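You operate a simulated robot arm through the tools that you are given. There is no shell and no other tool. Be economical: measure what you need, move in short steps, check, and stop when the job is done.

The job below is to be done with a simulated robot arm. You get a single attempt, and the scene is never put back.

JOB
Take the blue cufflink from the folding table top and leave it on top of the white travel adapter.

It is judged by the outcome, as a careful person would: the job done as asked, and still so three seconds after it is handed in. It fails if anything else is knocked over, pushed out of place, dropped, spilled or broken.

ROBOT AND FRAMES
A 7-joint arm with a two-finger parallel gripper, fixed in place. Base frame: the origin is at the foot of the arm, x ahead of it, y to its left, z up; the work surface is at about z = 0. Units: m, degrees, N and s.
With the tool pointing down near the work surface it reaches from about 0.22 to 0.58 m from the base axis. Its first joint turns from -66.0 to 66.0 degrees. Payload 2.5 kg.
The TCP is the grasp point between the finger pads, 0.023 m short of the fingertips. In the tool frame z runs along the fingers and y along their closing line. The gripper opens to 0.094 m. The fingers are 0.038 m wide and 0.01 m thick; the gripper's body (0.054 by 0.096 m) begins 0.039 m behind the TCP.
Orientation is that of the tool frame in the base frame, as a unit quaternion [x, y, z, w]. With the fingers straight down and closing along the base's y, the tool's x points along the base's -x, its y along +y and its z along -z.

CONTROLS
- The arm moves only by the tool drive_tool. Its argument "moves" is a list of rows, each an object (a shift or turn left out is 0, a gripper value left out holds the last) with "fingers": the gripper command, from -1 (fully open) to 1 (shut), values between in proportion; "slide": the shift along the base's x, y, z in m, a list of three; "rotation": the turn, a rotation vector about the base's x, y, z in degrees, a list of three. In form: [{"fingers": fingers, "slide": [x, y, z], "rotation": [wx, wy, wz]}, ...]. A call has 1 to 10 rows; each row shifts and turns the commanded pose from where the row before left it. A row lasts 0.2 s, in which the tool goes at most 0.05 m and 8.6 degrees; a call with a longer step from one row to the next is refused whole, and so is a gripper value outside its range. Where a pose cannot be reached the arm comes as near as it can. A force on the tool above 40 N (or 10 N above the force at the start of the call, whichever is more), or a blocked arm, ends the call early, and 0.2 s more pass. The fingers move at their own pace (about 0.108 m/s each) and stop on an object; they squeeze with about 24 N. The grip force told is the motor's: it shows also when the fingers shut on nothing. Time passes only in rows, and 0.2 s behind the last, so rows that do not move let the fingers close. It gives the time, the measured TCP pose, the force on the tool (base axes), the opening and the grip force at its end, in the units of the frame above (readings bear some noise).
- Cameras (640 x 400 px; columns grow to the right, rows downward): "scene" is fixed at [0.1078, -0.4009, 0.5411]; the picture's right is [0.91, -0.42, 0.00], its down [-0.26, -0.56, -0.78] and it looks along [0.33, 0.71, -0.62] (base axes); focal length 316 px, centre (320, 200). "wrist" rides on the gripper at [-0.039, 0, -0.044] in the tool frame; the picture's right is [0.00, -1.00, 0.00], its down [0.97, 0.00, -0.24] and it looks along [0.24, 0.00, 0.97] (tool axes); focal length 218 px, centre (320, 200). There is no depth. A picture from a camera that has moved, and an enlarged one, comes with that camera's place and axes in the base frame and with its lens.
- grab_frame(camera): a new picture of that camera. No time passes.
- zoom(camera, box): a new picture of the part [left, top, right, bottom] of that camera's present view, enlarged. No time passes.
- close_job(): hands the job in; it is judged then, once.

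Go step by step. Nothing tells you positions but the pictures and the camera data: compare them with the known pose of the tool, close in by small moves and look again before you grip or let go. The budget is 90 turns and 46 pictures, counting those below and the enlarged ones. Unless the task says otherwise, let go and move clear before handing in, and close with one line.

The tools are called after "Call:" as name(argument=value, ...) on one line, values as JSON. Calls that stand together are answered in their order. drive_tool: Moves the arm, as the interface text tells. Its arguments: {"type":"object","properties":{"moves":{"type":"array","items":{"type":"object","properties":{"fingers":{"type":"number"},"slide":{"type":"array","items":{"type":"number"}},"rotation":{"type":"array","items":{"type":"number"}}}}}},"required":["moves"]} The other tools are called the same way: grab_frame (camera) takes a picture; zoom (camera, box) takes an enlarged picture of a part of a camera's view; close_job () hands the job in.

At the start:

```text
clock: 0.0
tcp_pos: [0.3217, 0.0183, 0.2207]
tool_rot: [0.001, 1.0, 0.0, 0.0]
force: [-0.1, 0.7, -0.7]
grip_width: 0.0938
gripper_force: 0.0
```

scene: 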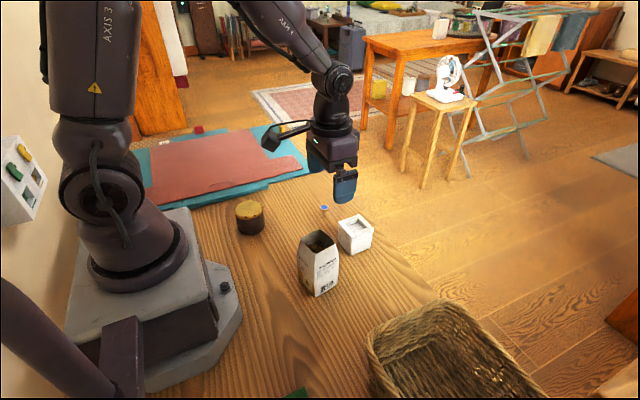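
wrist: 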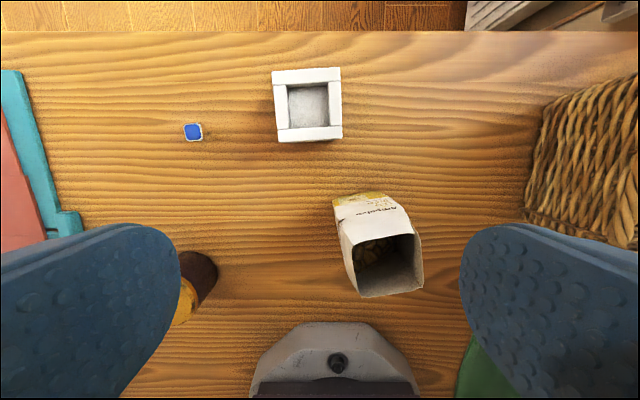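

I see a small blue item near (0.376, 0.163) and a white block with a recess near (0.40, 0.03). I'll zoom in on both before moving.

Call:
zoom(camera="scene", box=[290, 190, 390, 260])

Call:
zoom(camera="wrist", box=[160, 50, 360, 175])

```text
5.71 times, centred on (340, 225) of scene
camera zoom: at [0.1078, -0.4009, 0.5411], right [0.91, -0.42, 0.0], down [-0.26, -0.56, -0.78], along [0.33, 0.71, -0.62], focal length 1803 px, centre (206, 57)
```

zoom: 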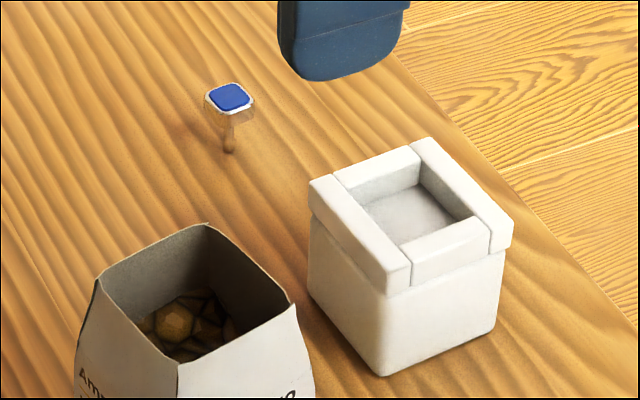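

```text
3.20 times, centred on (260, 112) of wrist
camera zoom: at [0.3608, 0.0205, 0.2634], right [0.0, -1.0, 0.0], down [-0.97, 0.0, 0.24], along [-0.24, 0.0, -0.97], focal length 698 px, centre (512, 480)
```

zoom: 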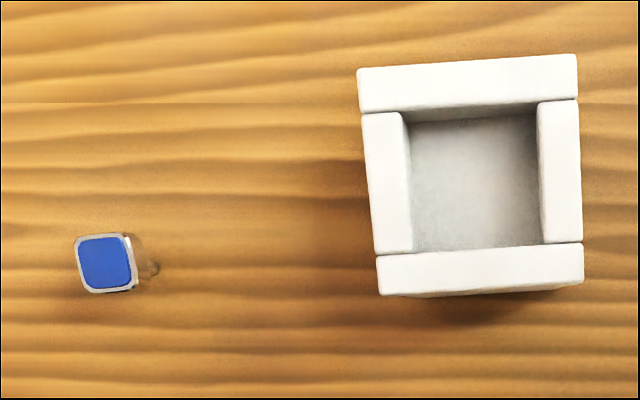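

The cufflink stands upright at about (0.375, 0.151), with its head top near z 0.03. The adapter's recess is centred at about (0.396, 0.031) and its rim is near z 0.06. I'll move above the cufflink and look again.

Call:
drive_tool(moves=[{"fingers": -1, "slide": [0.0135, 0.033, -0.02]}, {"slide": [0.0135, 0.033, -0.025]}, {"slide": [0.0135, 0.033, -0.025]}, {"slide": [0.0135, 0.033, -0.03]}, {}])

Call:
grab_frame(camera="wrist")

Call:
zoom(camera="scene", box=[270, 150, 390, 260])

```text
clock: 1.2
tcp_pos: [0.3765, 0.1529, 0.1203]
tool_rot: [0.0, 1.0, 0.0, 0.0]
force: [0.4, -0.6, -0.3]
grip_width: 0.0943
gripper_force: 0.0
```

```text
41 pictures are left
camera wrist: at [0.4155, 0.1532, 0.1634], right [0.0, -1.0, 0.0], down [-0.97, 0.0, 0.24], along [-0.24, 0.0, -0.97], focal length 218 px, centre (320, 200)
```

wrist: 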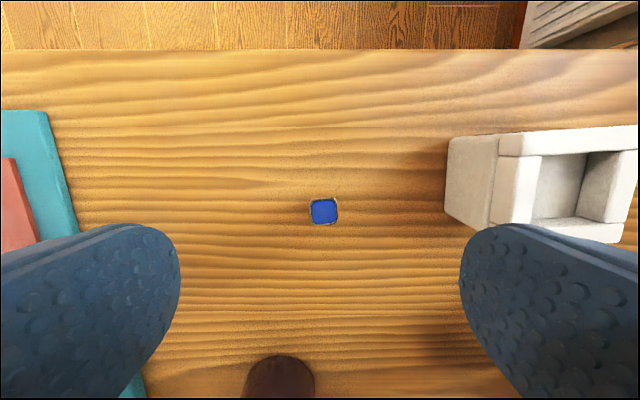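

```text
3.64 times, centred on (330, 205) of scene
camera zoom: at [0.1078, -0.4009, 0.5411], right [0.91, -0.42, 0.0], down [-0.26, -0.56, -0.78], along [0.33, 0.71, -0.62], focal length 1148 px, centre (284, 182)
```

zoom: 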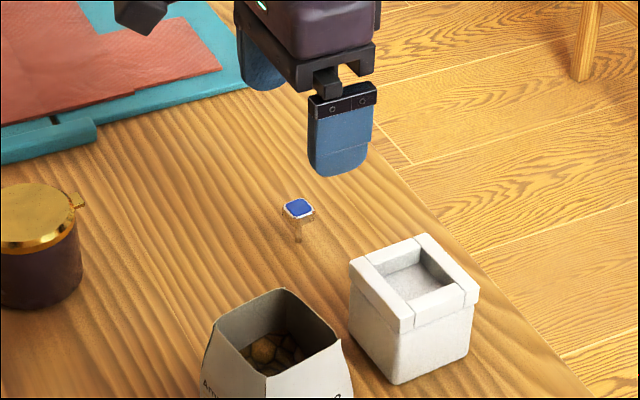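

The cufflink head is at about (0.375, 0.151), almost directly below the tool. I'll centre over it, come down with only the fingertips around the head, and partly close.

Call:
drive_tool(moves=[{"fingers": -1, "slide": [-0.001, -0.002, -0.02]}, {"fingers": 0.2, "slide": [0, 0, -0.015]}, {"fingers": 0.2}, {"slide": [0, 0, -0.015]}, {}])

Call:
grab_frame(camera="wrist")

Call:
zoom(camera="scene", box=[280, 160, 380, 225])

```text
clock: 2.4
tcp_pos: [0.3759, 0.149, 0.0711]
tool_rot: [-0.001, 1.0, 0.0, 0.001]
force: [0.0, -0.6, -0.8]
grip_width: 0.0375
gripper_force: 0.0
```

```text
39 pictures are left
camera wrist: at [0.4132, 0.1507, 0.1135], right [0.0, -1.0, 0.0], down [-0.97, 0.0, 0.24], along [-0.24, 0.0, -0.97], focal length 218 px, centre (320, 200)
```

wrist: 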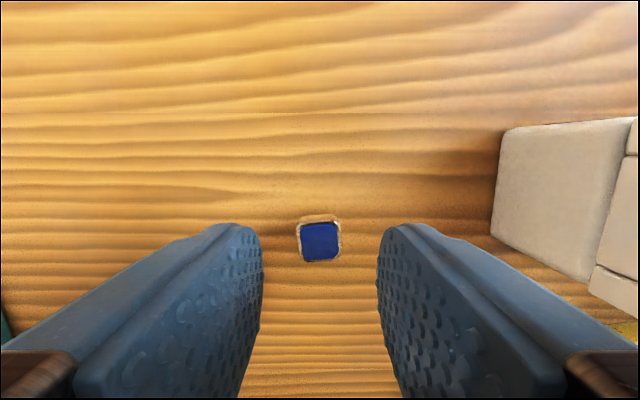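

```text
6.15 times, centred on (330, 192) of scene
camera zoom: at [0.1078, -0.4009, 0.5411], right [0.91, -0.42, 0.0], down [-0.26, -0.56, -0.78], along [0.33, 0.71, -0.62], focal length 1942 px, centre (258, 246)
```

zoom: 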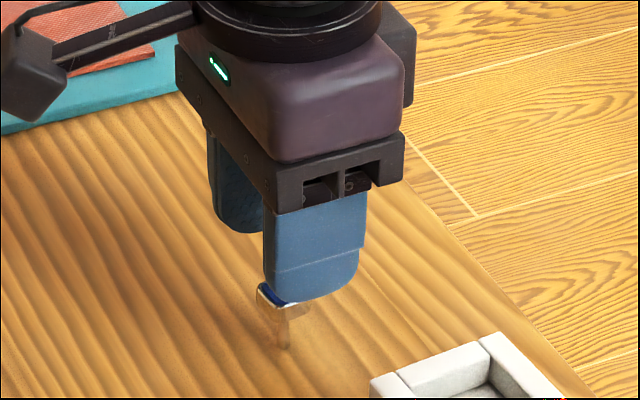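

The fingers are centred on the head. I'll lower about 31 mm so the tips surround the head, then close gently.

Call:
drive_tool(moves=[{"fingers": 0.2, "slide": [0, 0, -0.011]}, {"slide": [0, 0, -0.01]}, {"slide": [0, 0, -0.01]}, {}])

Call:
grab_frame(camera="wrist")

Call:
zoom(camera="scene", box=[280, 170, 380, 235])

```text
clock: 3.4
tcp_pos: [0.3761, 0.1485, 0.0379]
tool_rot: [0.0, 1.0, 0.0, 0.0]
force: [-0.8, -0.7, 0.2]
grip_width: 0.0377
gripper_force: 0.1
```

```text
37 pictures are left
camera wrist: at [0.4143, 0.1502, 0.0825], right [0.0, -1.0, 0.0], down [-0.97, 0.0, 0.24], along [-0.24, 0.0, -0.97], focal length 218 px, centre (320, 200)
```

wrist: 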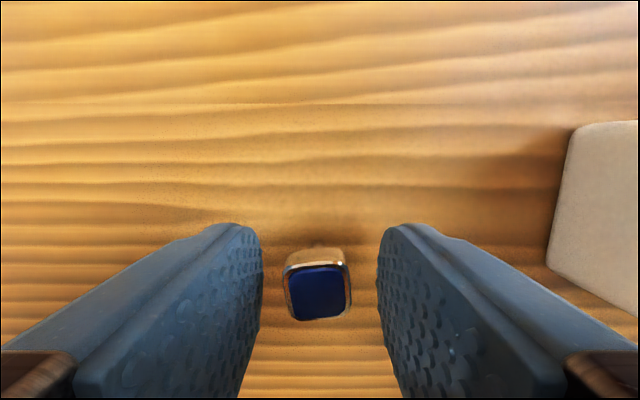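

```text
6.15 times, centred on (330, 202) of scene
camera zoom: at [0.1078, -0.4009, 0.5411], right [0.91, -0.42, 0.0], down [-0.26, -0.56, -0.78], along [0.33, 0.71, -0.62], focal length 1942 px, centre (258, 185)
```

zoom: 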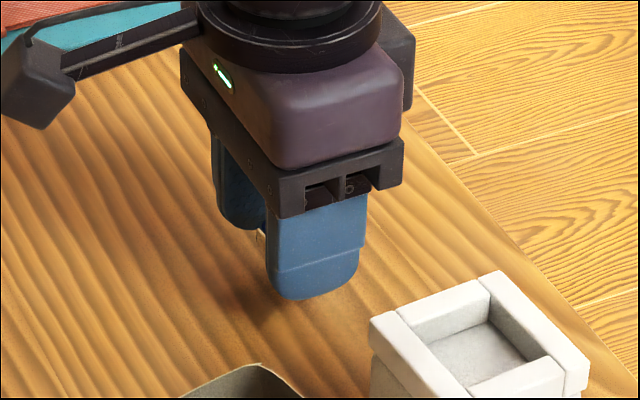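

The head sits centred between the tips. I'll close on it.

Call:
drive_tool(moves=[{"fingers": 0.45}, {"fingers": 0.6}, {"fingers": 0.8}, {"fingers": 0.8}])

Call:
grab_frame(camera="wrist")

```text
clock: 4.4
tcp_pos: [0.3751, 0.1493, 0.0404]
tool_rot: [0.0, 1.0, 0.0, -0.001]
force: [0.0, -0.2, 0.1]
grip_width: 0.0166
gripper_force: 24.3
```

```text
35 pictures are left
camera wrist: at [0.4141, 0.1502, 0.0825], right [0.0, -1.0, 0.0], down [-0.97, 0.0, 0.24], along [-0.24, 0.0, -0.97], focal length 218 px, centre (320, 200)
```

wrist: 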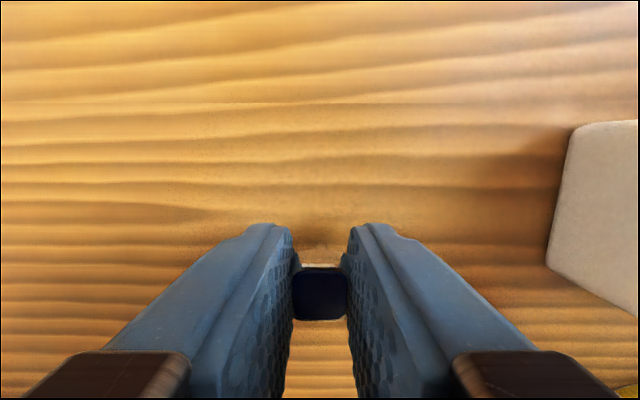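

It's gripped at 16.6 mm opening. I'll lift straight up and check.

Call:
drive_tool(moves=[{"fingers": 1, "slide": [0, 0, 0.01]}, {"slide": [0, 0, 0.02]}, {"slide": [0, 0, 0.03]}, {"slide": [0, 0, 0.04]}, {}])

Call:
zoom(camera="scene", box=[280, 130, 400, 260])

Call:
grab_frame(camera="wrist")

```text
clock: 5.6
tcp_pos: [0.3737, 0.1477, 0.1405]
tool_rot: [-0.001, 1.0, 0.0, 0.0]
force: [0.3, 0.2, 0.8]
grip_width: 0.0166
gripper_force: 24.0
```

```text
3.08 times, centred on (340, 195) of scene
camera zoom: at [0.1078, -0.4009, 0.5411], right [0.91, -0.42, 0.0], down [-0.26, -0.56, -0.78], along [0.33, 0.71, -0.62], focal length 971 px, centre (258, 215)
```

zoom: 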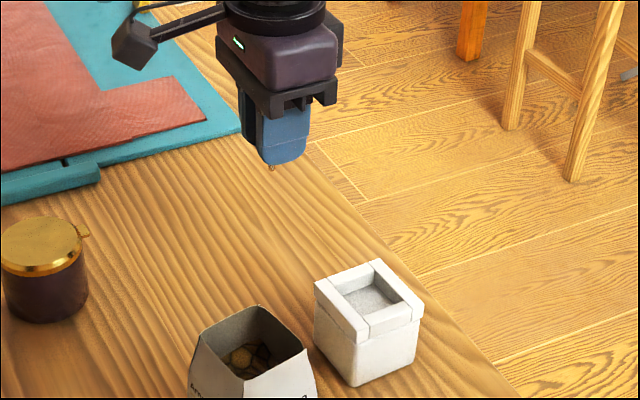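

```text
33 pictures are left
camera wrist: at [0.4135, 0.149, 0.1828], right [0.0, -1.0, 0.0], down [-0.97, 0.0, 0.24], along [-0.24, 0.0, -0.97], focal length 218 px, centre (320, 200)
```

wrist: 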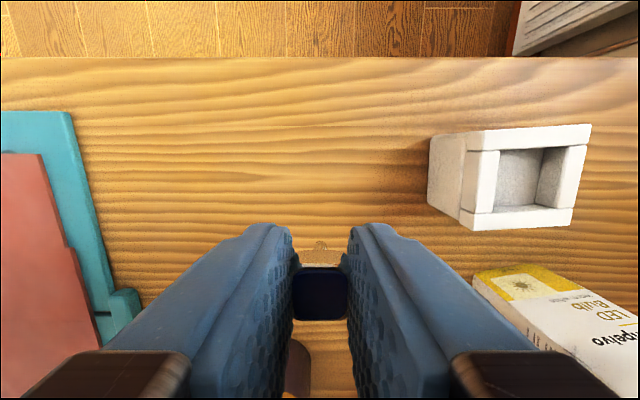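

The cufflink is held, with its foot about 0.040 m below the TCP. I'll move over the recess at a safe height and recheck the geometry.

Call:
drive_tool(moves=[{"fingers": 1, "slide": [0.005, -0.03, 0.01]}, {"slide": [0.006, -0.03, 0]}, {"slide": [0.006, -0.03, 0]}, {"slide": [0.005, -0.029, 0]}, {}])

Call:
grab_frame(camera="wrist")

Call:
zoom(camera="scene", box=[290, 160, 410, 260])

```text
clock: 6.8
tcp_pos: [0.3976, 0.0333, 0.1489]
tool_rot: [0.0, 1.0, 0.0, 0.0]
force: [-0.1, -0.8, 0.2]
grip_width: 0.0162
gripper_force: 24.0
```

```text
32 pictures are left
camera wrist: at [0.4366, 0.0336, 0.1911], right [0.0, -1.0, 0.0], down [-0.97, 0.0, 0.24], along [-0.24, 0.0, -0.97], focal length 218 px, centre (320, 200)
```

wrist: 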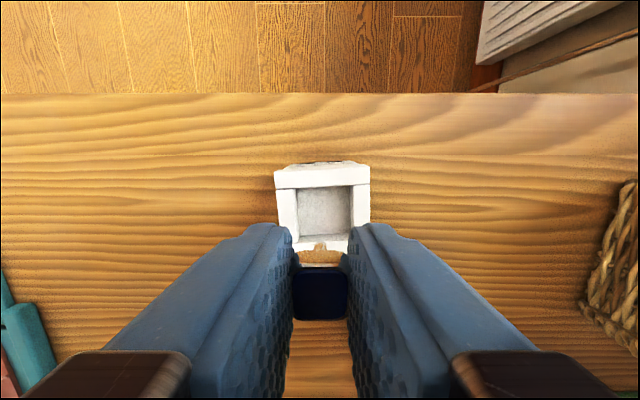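

```text
4.00 times, centred on (350, 210) of scene
camera zoom: at [0.1078, -0.4009, 0.5411], right [0.91, -0.42, 0.0], down [-0.26, -0.56, -0.78], along [0.33, 0.71, -0.62], focal length 1262 px, centre (200, 160)
```

zoom: 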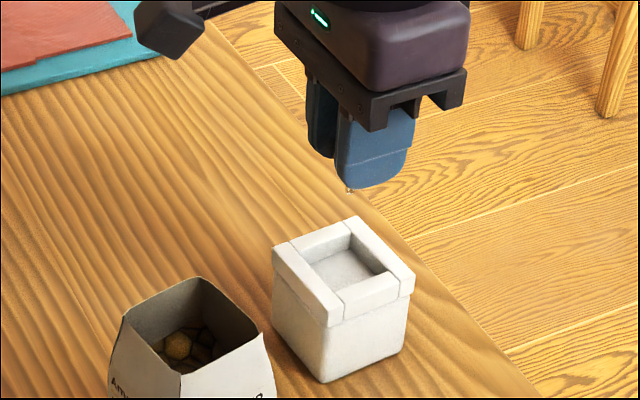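

The recess is centred at about (0.3945, 0.031), roughly 36 mm square, with its rim at z 0.058. I'll shift slightly, go part way down and check.

Call:
drive_tool(moves=[{"fingers": 1, "slide": [-0.003, -0.002, -0.015]}, {"slide": [0, 0, -0.015]}, {"slide": [0, 0, -0.015]}, {}])

Call:
grab_frame(camera="wrist")

Call:
zoom(camera="scene", box=[320, 190, 390, 250])

```text
clock: 7.8
tcp_pos: [0.3944, 0.0301, 0.1038]
tool_rot: [0.0, 1.0, 0.0, 0.0]
force: [0.3, -0.3, 0.3]
grip_width: 0.0165
gripper_force: 24.1
```

```text
30 pictures are left
camera wrist: at [0.4328, 0.0305, 0.147], right [0.0, -1.0, 0.0], down [-0.97, 0.0, 0.24], along [-0.24, 0.0, -0.97], focal length 218 px, centre (320, 200)
```

wrist: 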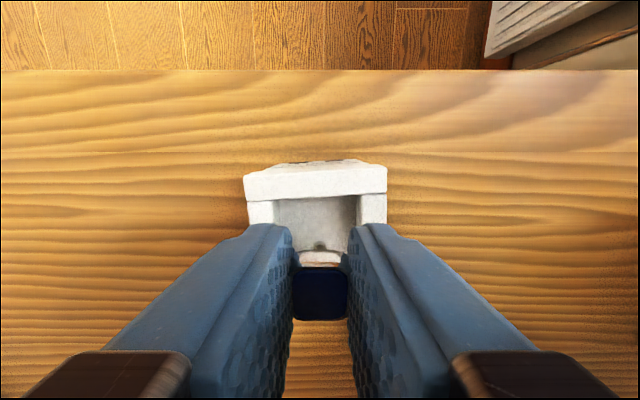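

```text
6.67 times, centred on (355, 220) of scene
camera zoom: at [0.1078, -0.4009, 0.5411], right [0.91, -0.42, 0.0], down [-0.26, -0.56, -0.78], along [0.33, 0.71, -0.62], focal length 2104 px, centre (87, 67)
```

zoom: 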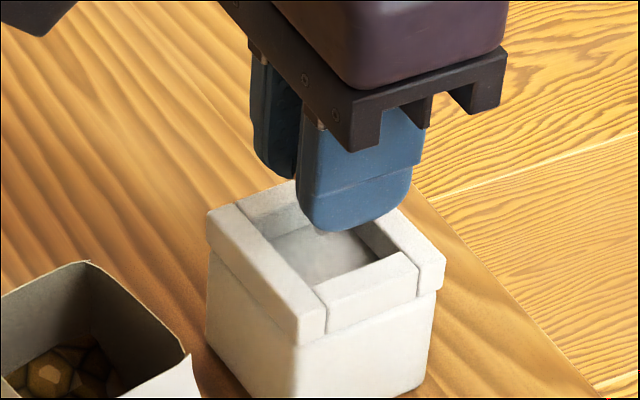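

Alignment looks good and the foot is about at rim level. I'll lower in small steps until contact.

Call:
drive_tool(moves=[{"fingers": 1, "slide": [0, 0, -0.007]}, {"slide": [0, 0, -0.004]}, {"slide": [0, 0, -0.002]}, {}])

Call:
zoom(camera="scene", box=[320, 190, 390, 250])

Call:
grab_frame(camera="wrist")

```text
clock: 8.8
tcp_pos: [0.3933, 0.0275, 0.0917]
tool_rot: [0.0, 1.0, 0.0, 0.001]
force: [-0.5, -0.2, 0.0]
grip_width: 0.0164
gripper_force: 24.1
```

```text
6.67 times, centred on (355, 220) of scene
camera zoom: at [0.1078, -0.4009, 0.5411], right [0.91, -0.42, 0.0], down [-0.26, -0.56, -0.78], along [0.33, 0.71, -0.62], focal length 2104 px, centre (87, 67)
```

zoom: 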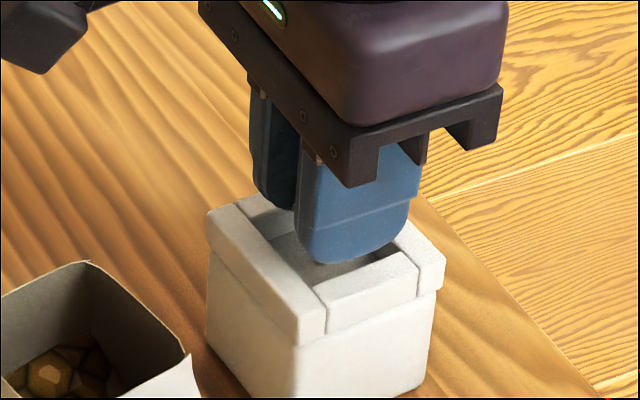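

```text
27 pictures are left
camera wrist: at [0.4326, 0.0294, 0.1341], right [0.0, -1.0, 0.0], down [-0.97, 0.0, 0.24], along [-0.24, 0.0, -0.97], focal length 218 px, centre (320, 200)
```

wrist: 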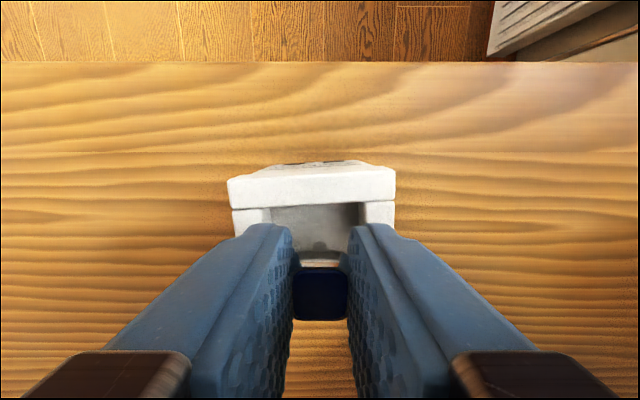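

There's no contact yet; the foot is at about z 0.051. I'll continue in 1.5 mm steps and watch the force.

Call:
drive_tool(moves=[{"fingers": 1, "slide": [0.0005, 0.001, -0.0015]}, {}, {"slide": [0, 0, -0.0015]}, {}])

```text
clock: 9.8
tcp_pos: [0.3942, 0.0297, 0.0892]
tool_rot: [0.001, 1.0, 0.0, 0.001]
force: [-0.7, -0.1, 0.0]
grip_width: 0.0164
gripper_force: 24.1
```

Call:
drive_tool(moves=[{"fingers": 1, "slide": [0, 0, -0.0015]}, {}, {"slide": [0, 0, -0.001]}, {}])

Call:
zoom(camera="scene", box=[330, 205, 380, 245])

Call:
zoom(camera="wrist", box=[220, 150, 420, 330])

```text
clock: 10.8
tcp_pos: [0.3947, 0.0299, 0.0868]
tool_rot: [-0.001, 1.0, -0.001, 0.0]
force: [-6.8, 0.6, 16.5]
grip_width: 0.0167
gripper_force: 23.7
```

```text
10.00 times, centred on (355, 225) of scene
camera zoom: at [0.1078, -0.4009, 0.5411], right [0.91, -0.42, 0.0], down [-0.26, -0.56, -0.78], along [0.33, 0.71, -0.62], focal length 3156 px, centre (-30, -50)
```

zoom: 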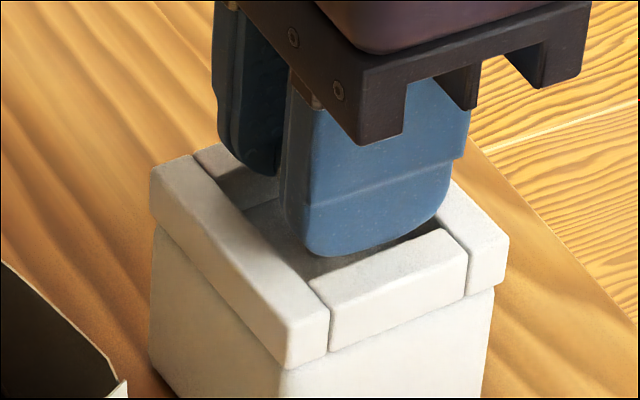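

```text
2.22 times, centred on (320, 240) of wrist
camera zoom: at [0.4331, 0.0305, 0.1298], right [0.0, -1.0, 0.0], down [-0.97, 0.0, 0.24], along [-0.24, 0.0, -0.97], focal length 485 px, centre (320, 111)
```

zoom: 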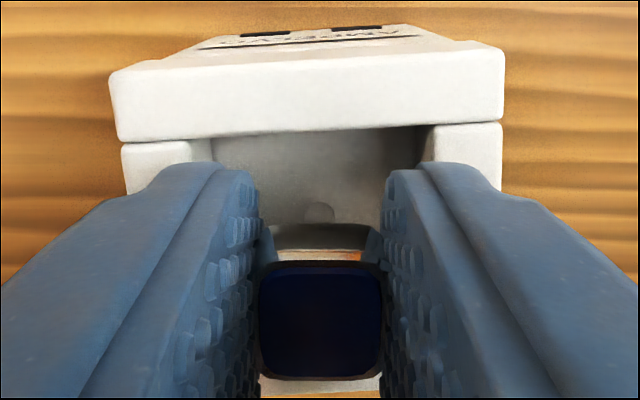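

The foot is touching the recess floor at about z 0.046, with the fingertips still above the rim. I'll ease up 0.5 mm and open the fingers.

Call:
drive_tool(moves=[{"fingers": 1, "slide": [0, 0, 0.0008]}, {"fingers": 0.62}, {"fingers": 0.5}, {"fingers": 0.4}, {"fingers": 0.2}, {}])

Call:
grab_frame(camera="wrist")

```text
clock: 12.2
tcp_pos: [0.3944, 0.0297, 0.0862]
tool_rot: [0.0, 1.0, -0.001, 0.0]
force: [0.5, -0.2, 0.6]
grip_width: 0.0374
gripper_force: 0.1
```

```text
24 pictures are left
camera wrist: at [0.433, 0.0303, 0.1298], right [0.0, -1.0, 0.0], down [-0.97, 0.0, 0.24], along [-0.24, 0.0, -0.97], focal length 218 px, centre (320, 200)
```

wrist: 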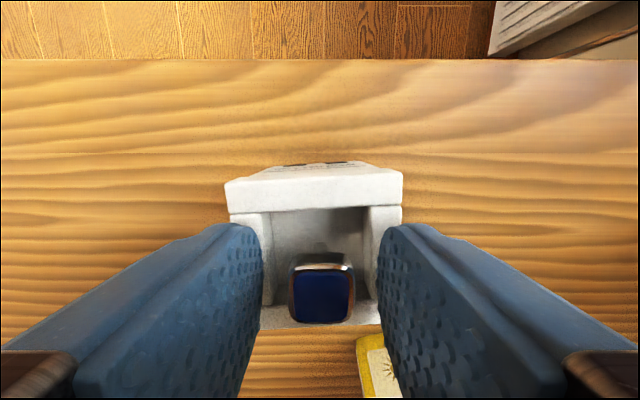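

The cufflink is standing free in the recess. I'll retreat straight up.

Call:
drive_tool(moves=[{"fingers": 0.2, "slide": [0, 0, 0.01]}, {"slide": [0, 0, 0.03]}, {"slide": [0, 0, 0.04]}, {"slide": [0, 0, 0.04]}, {}, {}])

Call:
zoom(camera="scene", box=[280, 160, 400, 260])

Call:
grab_frame(camera="wrist")

```text
clock: 13.6
tcp_pos: [0.394, 0.0285, 0.2059]
tool_rot: [0.0, 1.0, 0.0, 0.001]
force: [0.4, 0.2, 0.0]
grip_width: 0.0378
gripper_force: 0.1
```

```text
4.00 times, centred on (340, 210) of scene
camera zoom: at [0.1078, -0.4009, 0.5411], right [0.91, -0.42, 0.0], down [-0.26, -0.56, -0.78], along [0.33, 0.71, -0.62], focal length 1262 px, centre (240, 160)
```

zoom: 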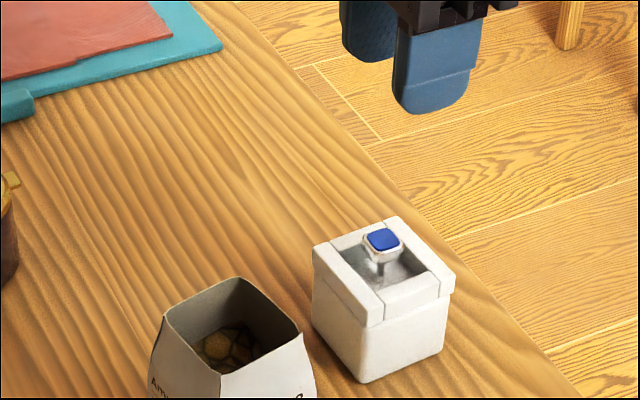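

```text
22 pictures are left
camera wrist: at [0.4329, 0.029, 0.2495], right [0.0, -1.0, 0.0], down [-0.97, 0.0, 0.24], along [-0.24, 0.0, -0.97], focal length 218 px, centre (320, 200)
```

wrist: 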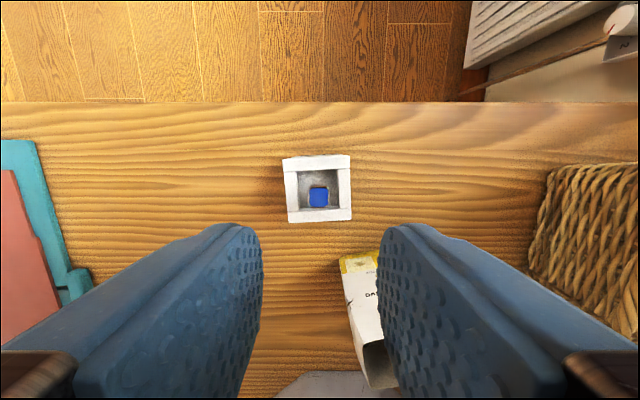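

The cufflink stands upright in the adapter's top, nothing else has moved, and the arm is clear. I'm handing in.

Call:
close_job()

```text
The job is handed in.
```

The blue cufflink is standing upright in the recess on top of the white travel adapter; nothing else was moved, and the arm was clear when I handed in.
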